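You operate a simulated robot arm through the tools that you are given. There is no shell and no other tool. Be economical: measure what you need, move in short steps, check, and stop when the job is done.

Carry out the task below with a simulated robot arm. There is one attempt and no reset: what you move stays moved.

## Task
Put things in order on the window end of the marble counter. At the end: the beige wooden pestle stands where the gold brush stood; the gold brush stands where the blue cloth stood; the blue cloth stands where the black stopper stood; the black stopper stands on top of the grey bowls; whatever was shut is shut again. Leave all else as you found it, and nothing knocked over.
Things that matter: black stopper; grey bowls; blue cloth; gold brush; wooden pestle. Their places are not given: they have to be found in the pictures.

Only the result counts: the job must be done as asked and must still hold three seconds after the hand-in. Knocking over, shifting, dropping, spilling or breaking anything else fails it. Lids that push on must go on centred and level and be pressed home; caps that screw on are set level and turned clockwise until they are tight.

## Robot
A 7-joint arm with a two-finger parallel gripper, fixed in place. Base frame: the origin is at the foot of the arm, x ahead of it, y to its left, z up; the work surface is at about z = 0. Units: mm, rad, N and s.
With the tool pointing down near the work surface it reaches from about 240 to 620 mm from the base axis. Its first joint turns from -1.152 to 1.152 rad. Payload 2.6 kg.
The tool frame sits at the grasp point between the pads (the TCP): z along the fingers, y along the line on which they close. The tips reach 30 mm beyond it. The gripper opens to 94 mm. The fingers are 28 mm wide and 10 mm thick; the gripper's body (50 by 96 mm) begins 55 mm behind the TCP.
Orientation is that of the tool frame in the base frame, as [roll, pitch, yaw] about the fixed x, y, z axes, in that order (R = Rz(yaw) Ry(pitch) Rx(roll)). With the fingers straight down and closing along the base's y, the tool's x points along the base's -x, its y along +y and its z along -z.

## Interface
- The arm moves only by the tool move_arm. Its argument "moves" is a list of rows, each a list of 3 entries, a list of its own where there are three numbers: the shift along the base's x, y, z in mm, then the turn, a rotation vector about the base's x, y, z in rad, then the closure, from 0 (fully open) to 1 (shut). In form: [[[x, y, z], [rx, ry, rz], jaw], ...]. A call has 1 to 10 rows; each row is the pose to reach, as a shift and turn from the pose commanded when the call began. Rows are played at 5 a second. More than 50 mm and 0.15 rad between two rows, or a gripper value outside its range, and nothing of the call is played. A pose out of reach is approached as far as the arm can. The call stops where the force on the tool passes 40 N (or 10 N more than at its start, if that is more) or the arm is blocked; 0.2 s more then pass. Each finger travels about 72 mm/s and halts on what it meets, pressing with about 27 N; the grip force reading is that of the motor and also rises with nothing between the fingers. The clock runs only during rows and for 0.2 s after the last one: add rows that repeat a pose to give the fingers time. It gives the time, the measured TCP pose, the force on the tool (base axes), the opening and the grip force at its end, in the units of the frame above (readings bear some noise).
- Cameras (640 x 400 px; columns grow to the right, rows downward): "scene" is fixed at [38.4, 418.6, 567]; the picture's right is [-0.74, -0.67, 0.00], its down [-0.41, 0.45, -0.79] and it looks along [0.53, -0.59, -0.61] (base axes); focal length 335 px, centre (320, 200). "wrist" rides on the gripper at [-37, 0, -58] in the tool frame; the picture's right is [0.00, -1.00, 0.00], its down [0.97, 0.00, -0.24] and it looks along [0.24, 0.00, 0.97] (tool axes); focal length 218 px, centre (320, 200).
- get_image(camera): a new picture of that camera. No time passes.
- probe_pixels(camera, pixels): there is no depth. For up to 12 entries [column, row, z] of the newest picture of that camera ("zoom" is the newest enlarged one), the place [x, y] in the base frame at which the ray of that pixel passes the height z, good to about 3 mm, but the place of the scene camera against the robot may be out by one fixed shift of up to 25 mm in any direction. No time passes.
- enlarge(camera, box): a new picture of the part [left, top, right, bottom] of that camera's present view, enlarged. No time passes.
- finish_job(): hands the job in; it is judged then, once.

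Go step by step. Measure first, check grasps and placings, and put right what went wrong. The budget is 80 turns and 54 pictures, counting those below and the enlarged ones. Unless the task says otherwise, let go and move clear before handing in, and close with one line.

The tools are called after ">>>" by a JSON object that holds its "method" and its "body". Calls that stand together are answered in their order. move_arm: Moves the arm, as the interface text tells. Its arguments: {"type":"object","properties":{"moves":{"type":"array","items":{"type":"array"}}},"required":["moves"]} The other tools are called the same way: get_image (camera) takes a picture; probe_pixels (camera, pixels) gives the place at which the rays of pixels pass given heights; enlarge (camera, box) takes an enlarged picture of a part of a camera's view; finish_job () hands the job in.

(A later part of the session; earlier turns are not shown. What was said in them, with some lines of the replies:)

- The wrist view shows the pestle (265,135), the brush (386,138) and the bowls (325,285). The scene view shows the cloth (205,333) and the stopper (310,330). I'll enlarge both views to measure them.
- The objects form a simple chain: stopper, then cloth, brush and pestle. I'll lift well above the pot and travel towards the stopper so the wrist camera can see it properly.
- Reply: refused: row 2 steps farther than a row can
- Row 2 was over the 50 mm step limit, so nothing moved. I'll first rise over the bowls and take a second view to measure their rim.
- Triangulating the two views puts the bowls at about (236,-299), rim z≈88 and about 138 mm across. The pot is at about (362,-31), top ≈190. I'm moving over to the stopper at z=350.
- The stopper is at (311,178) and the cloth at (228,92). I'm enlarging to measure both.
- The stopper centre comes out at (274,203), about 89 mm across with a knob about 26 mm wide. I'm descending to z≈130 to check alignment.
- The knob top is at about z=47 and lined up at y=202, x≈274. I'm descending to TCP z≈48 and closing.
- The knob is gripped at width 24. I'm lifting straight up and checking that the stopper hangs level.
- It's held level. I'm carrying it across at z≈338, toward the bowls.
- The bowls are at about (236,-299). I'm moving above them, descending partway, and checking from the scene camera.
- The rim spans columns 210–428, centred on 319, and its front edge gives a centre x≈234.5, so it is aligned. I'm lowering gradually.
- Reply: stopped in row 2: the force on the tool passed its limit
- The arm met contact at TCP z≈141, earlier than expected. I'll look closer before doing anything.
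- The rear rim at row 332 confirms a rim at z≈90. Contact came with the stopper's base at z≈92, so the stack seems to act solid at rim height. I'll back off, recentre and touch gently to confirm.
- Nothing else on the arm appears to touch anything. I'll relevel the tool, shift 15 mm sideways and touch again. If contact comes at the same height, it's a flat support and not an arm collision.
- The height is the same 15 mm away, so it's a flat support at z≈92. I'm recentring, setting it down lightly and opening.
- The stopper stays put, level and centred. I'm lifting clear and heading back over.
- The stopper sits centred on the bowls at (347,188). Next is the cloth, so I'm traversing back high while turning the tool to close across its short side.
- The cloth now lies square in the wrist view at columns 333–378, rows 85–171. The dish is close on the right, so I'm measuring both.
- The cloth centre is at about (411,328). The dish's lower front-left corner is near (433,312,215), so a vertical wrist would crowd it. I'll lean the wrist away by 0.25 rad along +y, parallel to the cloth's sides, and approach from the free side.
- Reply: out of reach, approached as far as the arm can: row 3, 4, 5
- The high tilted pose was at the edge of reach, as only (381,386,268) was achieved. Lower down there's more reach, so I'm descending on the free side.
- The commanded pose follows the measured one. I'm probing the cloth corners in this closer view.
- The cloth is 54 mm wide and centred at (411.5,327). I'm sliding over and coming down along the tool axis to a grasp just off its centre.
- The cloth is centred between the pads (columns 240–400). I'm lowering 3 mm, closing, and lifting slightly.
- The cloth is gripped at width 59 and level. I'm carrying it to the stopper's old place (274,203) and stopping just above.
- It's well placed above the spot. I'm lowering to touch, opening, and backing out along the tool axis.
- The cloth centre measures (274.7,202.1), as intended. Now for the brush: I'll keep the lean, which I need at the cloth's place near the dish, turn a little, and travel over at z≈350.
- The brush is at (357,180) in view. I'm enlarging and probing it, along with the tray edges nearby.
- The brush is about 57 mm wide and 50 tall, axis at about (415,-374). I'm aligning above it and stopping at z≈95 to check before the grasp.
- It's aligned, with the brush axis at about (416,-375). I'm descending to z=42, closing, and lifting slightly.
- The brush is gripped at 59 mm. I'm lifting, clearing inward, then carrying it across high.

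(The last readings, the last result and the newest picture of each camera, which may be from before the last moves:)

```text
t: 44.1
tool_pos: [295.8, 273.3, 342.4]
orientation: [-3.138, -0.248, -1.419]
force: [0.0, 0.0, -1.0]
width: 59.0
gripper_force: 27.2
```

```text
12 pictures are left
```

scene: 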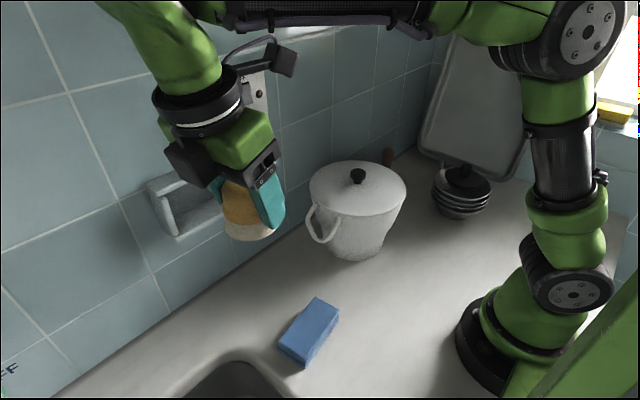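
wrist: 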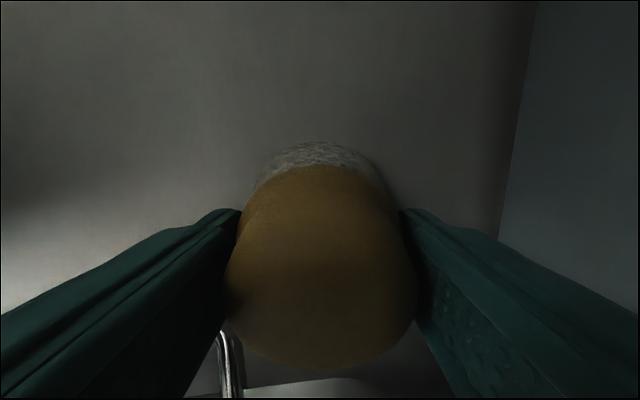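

It's carried safely. I'm approaching the cloth's old place from the free side and stopping about 14 mm above the surface.

>>> {"method": "move_arm", "body": {"moves": [[[0, 33, -35], [0, 0, 0], 1], [[5, 62, -74], [0, 0, 0], 1], [[25, 86, -110], [0, 0, 0], 1], [[55, 95, -145], [0, 0, 0], 1], [[85, 98, -170], [0, 0, 0], 1], [[106, 99, -180], [0, 0, 0], 1], [[110, 91, -205], [0, 0, 0], 1], [[112, 78, -245], [0, 0, 0], 1], [[114, 64, -275], [0, 0, 0], 1], [[115, 58, -287], [0, 0, 0], 1]]}}

>>> {"method": "get_image", "body": {"camera": "wrist"}}

```text
t: 46.3
tool_pos: [412.4, 328.1, 54.0]
orientation: [-3.137, -0.249, -1.419]
force: [0.4, 0.3, -0.8]
width: 59.1
gripper_force: 26.9
```

```text
11 pictures are left
```

wrist: 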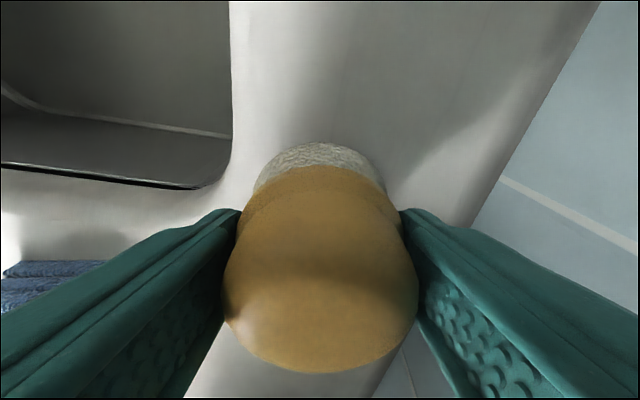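

The brush is directly over (412,328). I'm lowering to touch, opening, and withdrawing along the tool axis.

>>> {"method": "move_arm", "body": {"moves": [[[-0.5, -1, -8], [0, 0, 0], 1], [[-0.5, -1, -11], [0, 0, 0], 1], [[-0.5, -1, -12.7], [0, 0, 0], 1], [[-0.5, -1, -12.7], [0, 0, 0], 0.25], [[-0.5, -1, -12.7], [0, 0, 0], 0.12], [[-0.5, -1, -12.7], [0, 0, 0], 0.12], [[-2, 5, 15], [0, 0, 0], 0.12], [[-3, 15, 52], [0, 0, 0], 0.1], [[-5, 26, 95], [0, 0, 0], 0.05], [[-8, 36, 135], [0, 0, 0], 0]]}}

>>> {"method": "get_image", "body": {"camera": "wrist"}}

```text
t: 48.5
tool_pos: [402.8, 364.8, 191.2]
orientation: [-3.14, -0.249, -1.42]
force: [-0.8, 0.3, 0.3]
width: 94.0
gripper_force: 0.0
```

```text
10 pictures are left
```

wrist: 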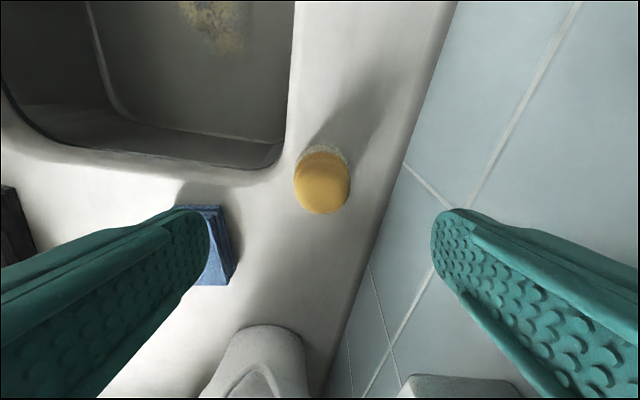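

The brush stands upright at the cloth's old place. I'm retracing the path, then going over to the pestle.

>>> {"method": "move_arm", "body": {"moves": [[[-30, 2, 15], [0, 0, 0], 0], [[-60, 0, 45], [0, 0, 0], 0], [[-85, -15, 80], [0, 0, 0], 0], [[-100, -40, 118], [0, 0, 0], 0], [[-107, -72, 150], [0, 0, 0], 0], [[-115, -120, 158], [0, 0, -0.05], 0], [[-120, -169, 158], [0, 0, -0.1], 0], [[-122, -218, 158], [0, 0, -0.15], 0], [[-122, -267, 158], [0, 0, -0.2], 0], [[-122, -316, 158], [0, 0, -0.25], 0]]}}

>>> {"method": "move_arm", "body": {"moves": [[[0, -49, 0], [0, 0, -0.05], 0], [[0, -98, 0], [0, 0, -0.1], 0], [[0, -147, 0], [0, 0, -0.15], 0], [[5, -190, 0], [0, 0, -0.15], 0], [[25, -225, 0], [0, 0, -0.15], 0], [[60, -250, -10], [0, 0, -0.15], 0], [[85, -255, -50], [0, 0, -0.15], 0], [[85, -255, -95], [0, 0, -0.15], 0], [[85, -255, -95], [0, 0, -0.15], 0]]}}

>>> {"method": "get_image", "body": {"camera": "wrist"}}

```text
t: 50.7
tool_pos: [280.3, 48.9, 347.1]
orientation: [-3.14, -0.249, -1.669]
force: [-0.2, -0.9, 0.7]
width: 94.0
gripper_force: 0.1
```

```text
t: 52.7
tool_pos: [366.4, -207.0, 252.8]
orientation: [-3.139, -0.249, -1.82]
force: [0.5, -0.1, 0.5]
width: 94.0
gripper_force: 0.0
```

```text
9 pictures are left
```

wrist: 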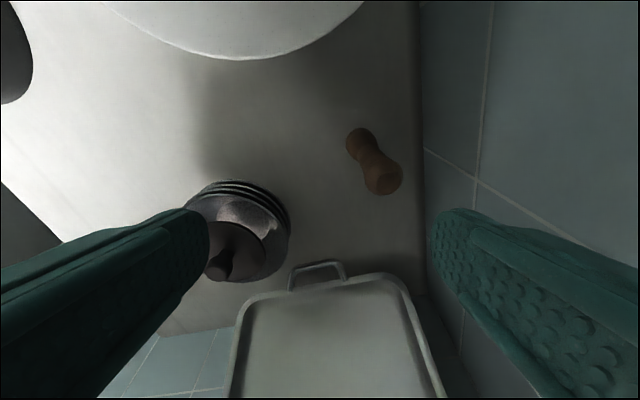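

>>> {"method": "enlarge", "body": {"camera": "wrist", "box": [310, 100, 440, 220]}}

>>> {"method": "probe_pixels", "body": {"camera": "wrist", "pixels": [[386, 181, 100], [386, 181, 90], [386, 181, 80], [386, 181, 70], [386, 181, 60], [359, 138, 0], [361, 140, 10]]}}

```text
3.33 times, centred on (375, 160) of wrist
```

zoom: 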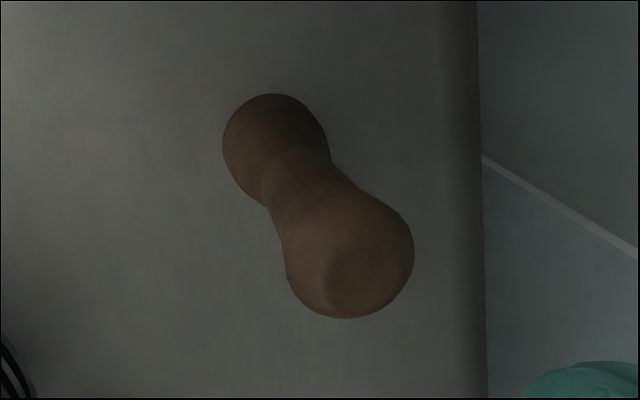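

```text
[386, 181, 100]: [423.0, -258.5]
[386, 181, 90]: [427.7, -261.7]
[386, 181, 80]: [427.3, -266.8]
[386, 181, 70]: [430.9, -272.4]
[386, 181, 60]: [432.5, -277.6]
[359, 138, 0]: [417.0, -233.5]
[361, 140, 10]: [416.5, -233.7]
```

The pestle is tall: head centre z≈130 at about (415,-237), so a vertical grasp of its head is best. I'm removing the lean, turning to a diagonal that keeps clear of tray and wall, and centring over it.

>>> {"method": "move_arm", "body": {"moves": [[[0, 0, 0], [0.121, -0.0305, 0], 0], [[0, 0, 0], [0.2425, -0.061, 0], 0], [[0, 0, 0], [0.2425, -0.061, 0], 0]]}}

>>> {"method": "move_arm", "body": {"moves": [[[12, -8, 0], [0, 0, -0.134], 0], [[24, -15, 0], [0, 0, -0.268], 0], [[36, -23, 0], [0, 0, -0.402], 0], [[48, -30, 0], [0, 0, -0.536], 0], [[48, -30, 0], [0, 0, -0.536], 0]]}}

>>> {"method": "get_image", "body": {"camera": "wrist"}}

```text
t: 53.5
tool_pos: [365.4, -206.5, 253.0]
orientation: [-3.136, -0.001, -1.818]
force: [-0.2, 0.4, 0.1]
width: 94.0
gripper_force: 0.1
```

```text
t: 54.7
tool_pos: [414.9, -236.0, 252.5]
orientation: [-3.141, 0.001, -2.358]
force: [0.0, 0.2, -0.4]
width: 94.1
gripper_force: 0.1
```

```text
7 pictures are left
```

wrist: 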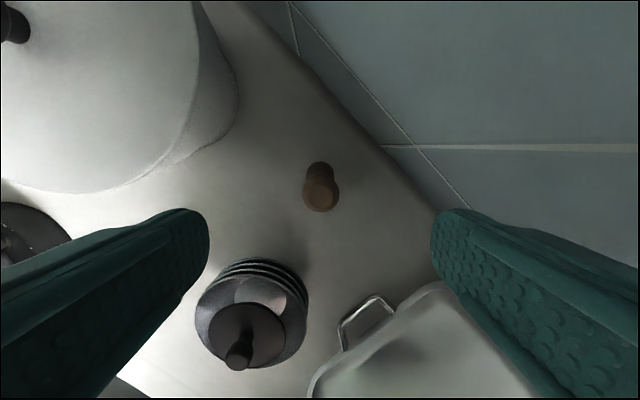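

The pestle is centred exactly under the tool at column 320, head at about z=133. I'm descending to z≈122 and closing on the head.

>>> {"method": "move_arm", "body": {"moves": [[[0, 0, -45], [0, 0, 0], 0.1], [[0, 0, -90], [0, 0, 0], 0.2], [[0, 0, -120], [0, 0, 0], 0.3], [[0, 0, -130], [0, 0, 0], 0.3], [[0, 0, -130], [0, 0, 0], 0.3], [[0, 0, -130], [0, 0, 0], 0.7], [[0, 0, -130], [0, 0, 0], 1], [[0, 0, -130], [0, 0, 0], 1]]}}

>>> {"method": "get_image", "body": {"camera": "wrist"}}

```text
t: 56.5
tool_pos: [412.8, -234.6, 122.8]
orientation: [-3.14, -0.001, -2.356]
force: [-0.2, 0.0, -0.3]
width: 29.1
gripper_force: 27.2
```

```text
6 pictures are left
```

wrist: 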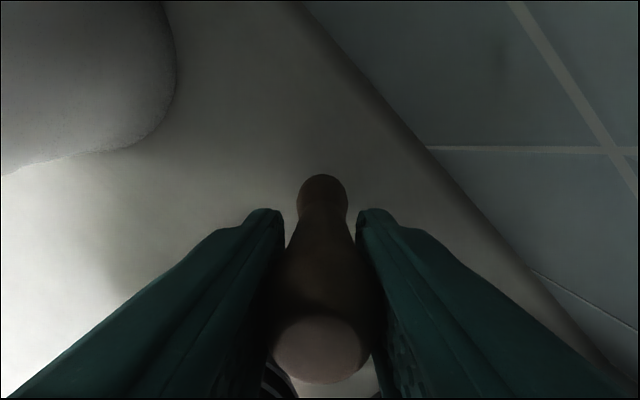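

It's gripped at 29 mm. I'm lifting 60 mm and moving to the brush's old place (415.5,-375), stopping just above the surface.

>>> {"method": "move_arm", "body": {"moves": [[[0, 0, 20], [0, 0, 0], 1], [[0, 0, 60], [0, 0, 0], 1], [[1, -45, 60], [0, 0, 0], 1], [[2, -90, 60], [0, 0, 0], 1], [[2.7, -130, 60], [0, 0, 0], 1], [[2.7, -140, 60], [0, 0, 0], 1], [[2.7, -140, 30], [0, 0, 0], 1], [[2.7, -140, 10], [0, 0, 0], 1], [[2.7, -140, 10], [0, 0, 0], 1]]}}

>>> {"method": "get_image", "body": {"camera": "wrist"}}

```text
t: 58.5
tool_pos: [416.6, -376.2, 133.9]
orientation: [-3.14, -0.001, -2.356]
force: [-0.3, -0.7, -0.7]
width: 29.0
gripper_force: 27.1
```

```text
5 pictures are left
```

wrist: 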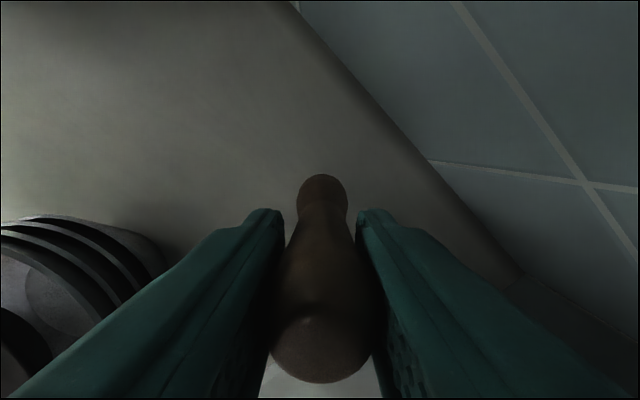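

It hangs straight. I'm lowering gently to the surface and reading the force before release.

>>> {"method": "move_arm", "body": {"moves": [[[-0.5, 0, -5], [0, 0, 0], 1], [[-0.5, 0, -8], [0, 0, 0], 1], [[-0.5, 0, -9.5], [0, 0, 0], 1], [[-0.5, 0, -10.3], [0, 0, 0], 1], [[-0.5, 0, -10.3], [0, 0, 0], 1]]}}

```text
t: 59.7
tool_pos: [416.9, -375.6, 122.4]
orientation: [-3.14, -0.002, -2.356]
force: [-0.2, 0.3, -0.3]
width: 29.1
gripper_force: 27.2
```

>>> {"method": "move_arm", "body": {"moves": [[[0, 0, -0.5], [0, 0, 0], 1], [[0, 0, -1], [0, 0, 0], 1], [[0, 0, -1], [0, 0, 0], 1]]}}

```text
t: 60.5
tool_pos: [416.8, -376.5, 123.1]
orientation: [-3.139, 0.0, -2.356]
force: [0.2, 0.7, 2.5]
width: 28.7
gripper_force: 27.4
```

There's light contact of 2.5 N, so the base is down. I'm opening slowly and rising straight.

>>> {"method": "move_arm", "body": {"moves": [[[0, 0, -0.7], [0, 0, 0], 0.65], [[0, 0, -0.7], [0, 0, 0], 0.5], [[0, 0, -0.7], [0, 0, 0], 0.3], [[0, 0, -0.7], [0, 0, 0], 0.3], [[0, 0, 20], [0, 0, 0], 0.3], [[0, 0, 60], [0, 0, 0], 0.3], [[-10, 5, 100], [0, 0, 0], 0.2], [[-40, 20, 130], [0, 0, 0], 0.2], [[-60, 50, 150], [0, 0, 0], 0.2], [[-60, 50, 150], [0, 0, 0], 0.2]]}}

>>> {"method": "get_image", "body": {"camera": "wrist"}}

>>> {"method": "get_image", "body": {"camera": "scene"}}

```text
t: 62.7
tool_pos: [355.9, -326.4, 271.6]
orientation: [-3.139, 0.003, -2.354]
force: [-0.2, -0.3, -0.9]
width: 75.2
gripper_force: 0.1
```

```text
4 pictures are left
```

wrist: 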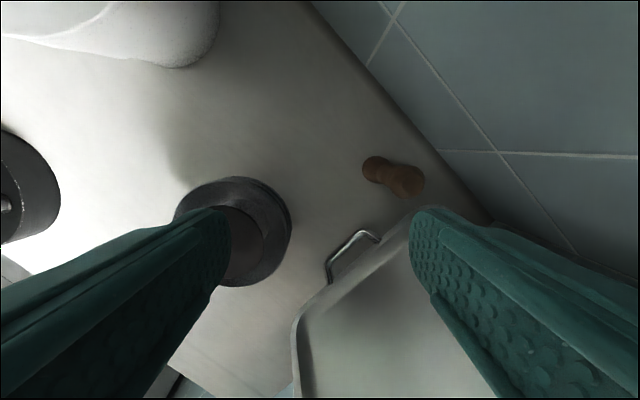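

```text
3 pictures are left
```

scene: 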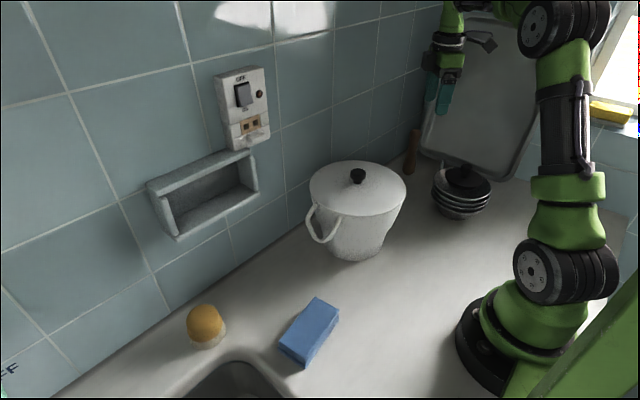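

The pestle stands where the brush stood, and the brush and cloth are in place too. I'll take one last check of the stopper on the bowls.

>>> {"method": "enlarge", "body": {"camera": "scene", "box": [390, 110, 518, 230]}}

```text
3.33 times, centred on (454, 170) of scene
```

zoom: 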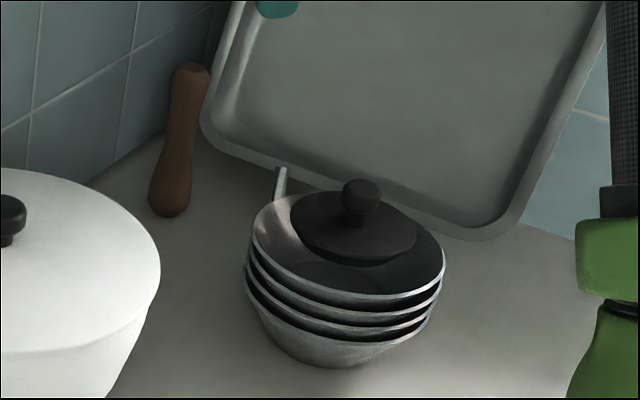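

The stopper is level and centred on the bowls, everything stands, and the arm is clear. I'm handing in.

>>> {"method": "finish_job", "body": {}}

```text
The job is handed in.
```

All four pieces are in their asked places and standing: the stopper on the bowls, the cloth where the stopper was, the brush where the cloth was, and the pestle where the brush was. Nothing had to be opened, so nothing needed shutting again, and the final pictures show nothing else moved or knocked over.
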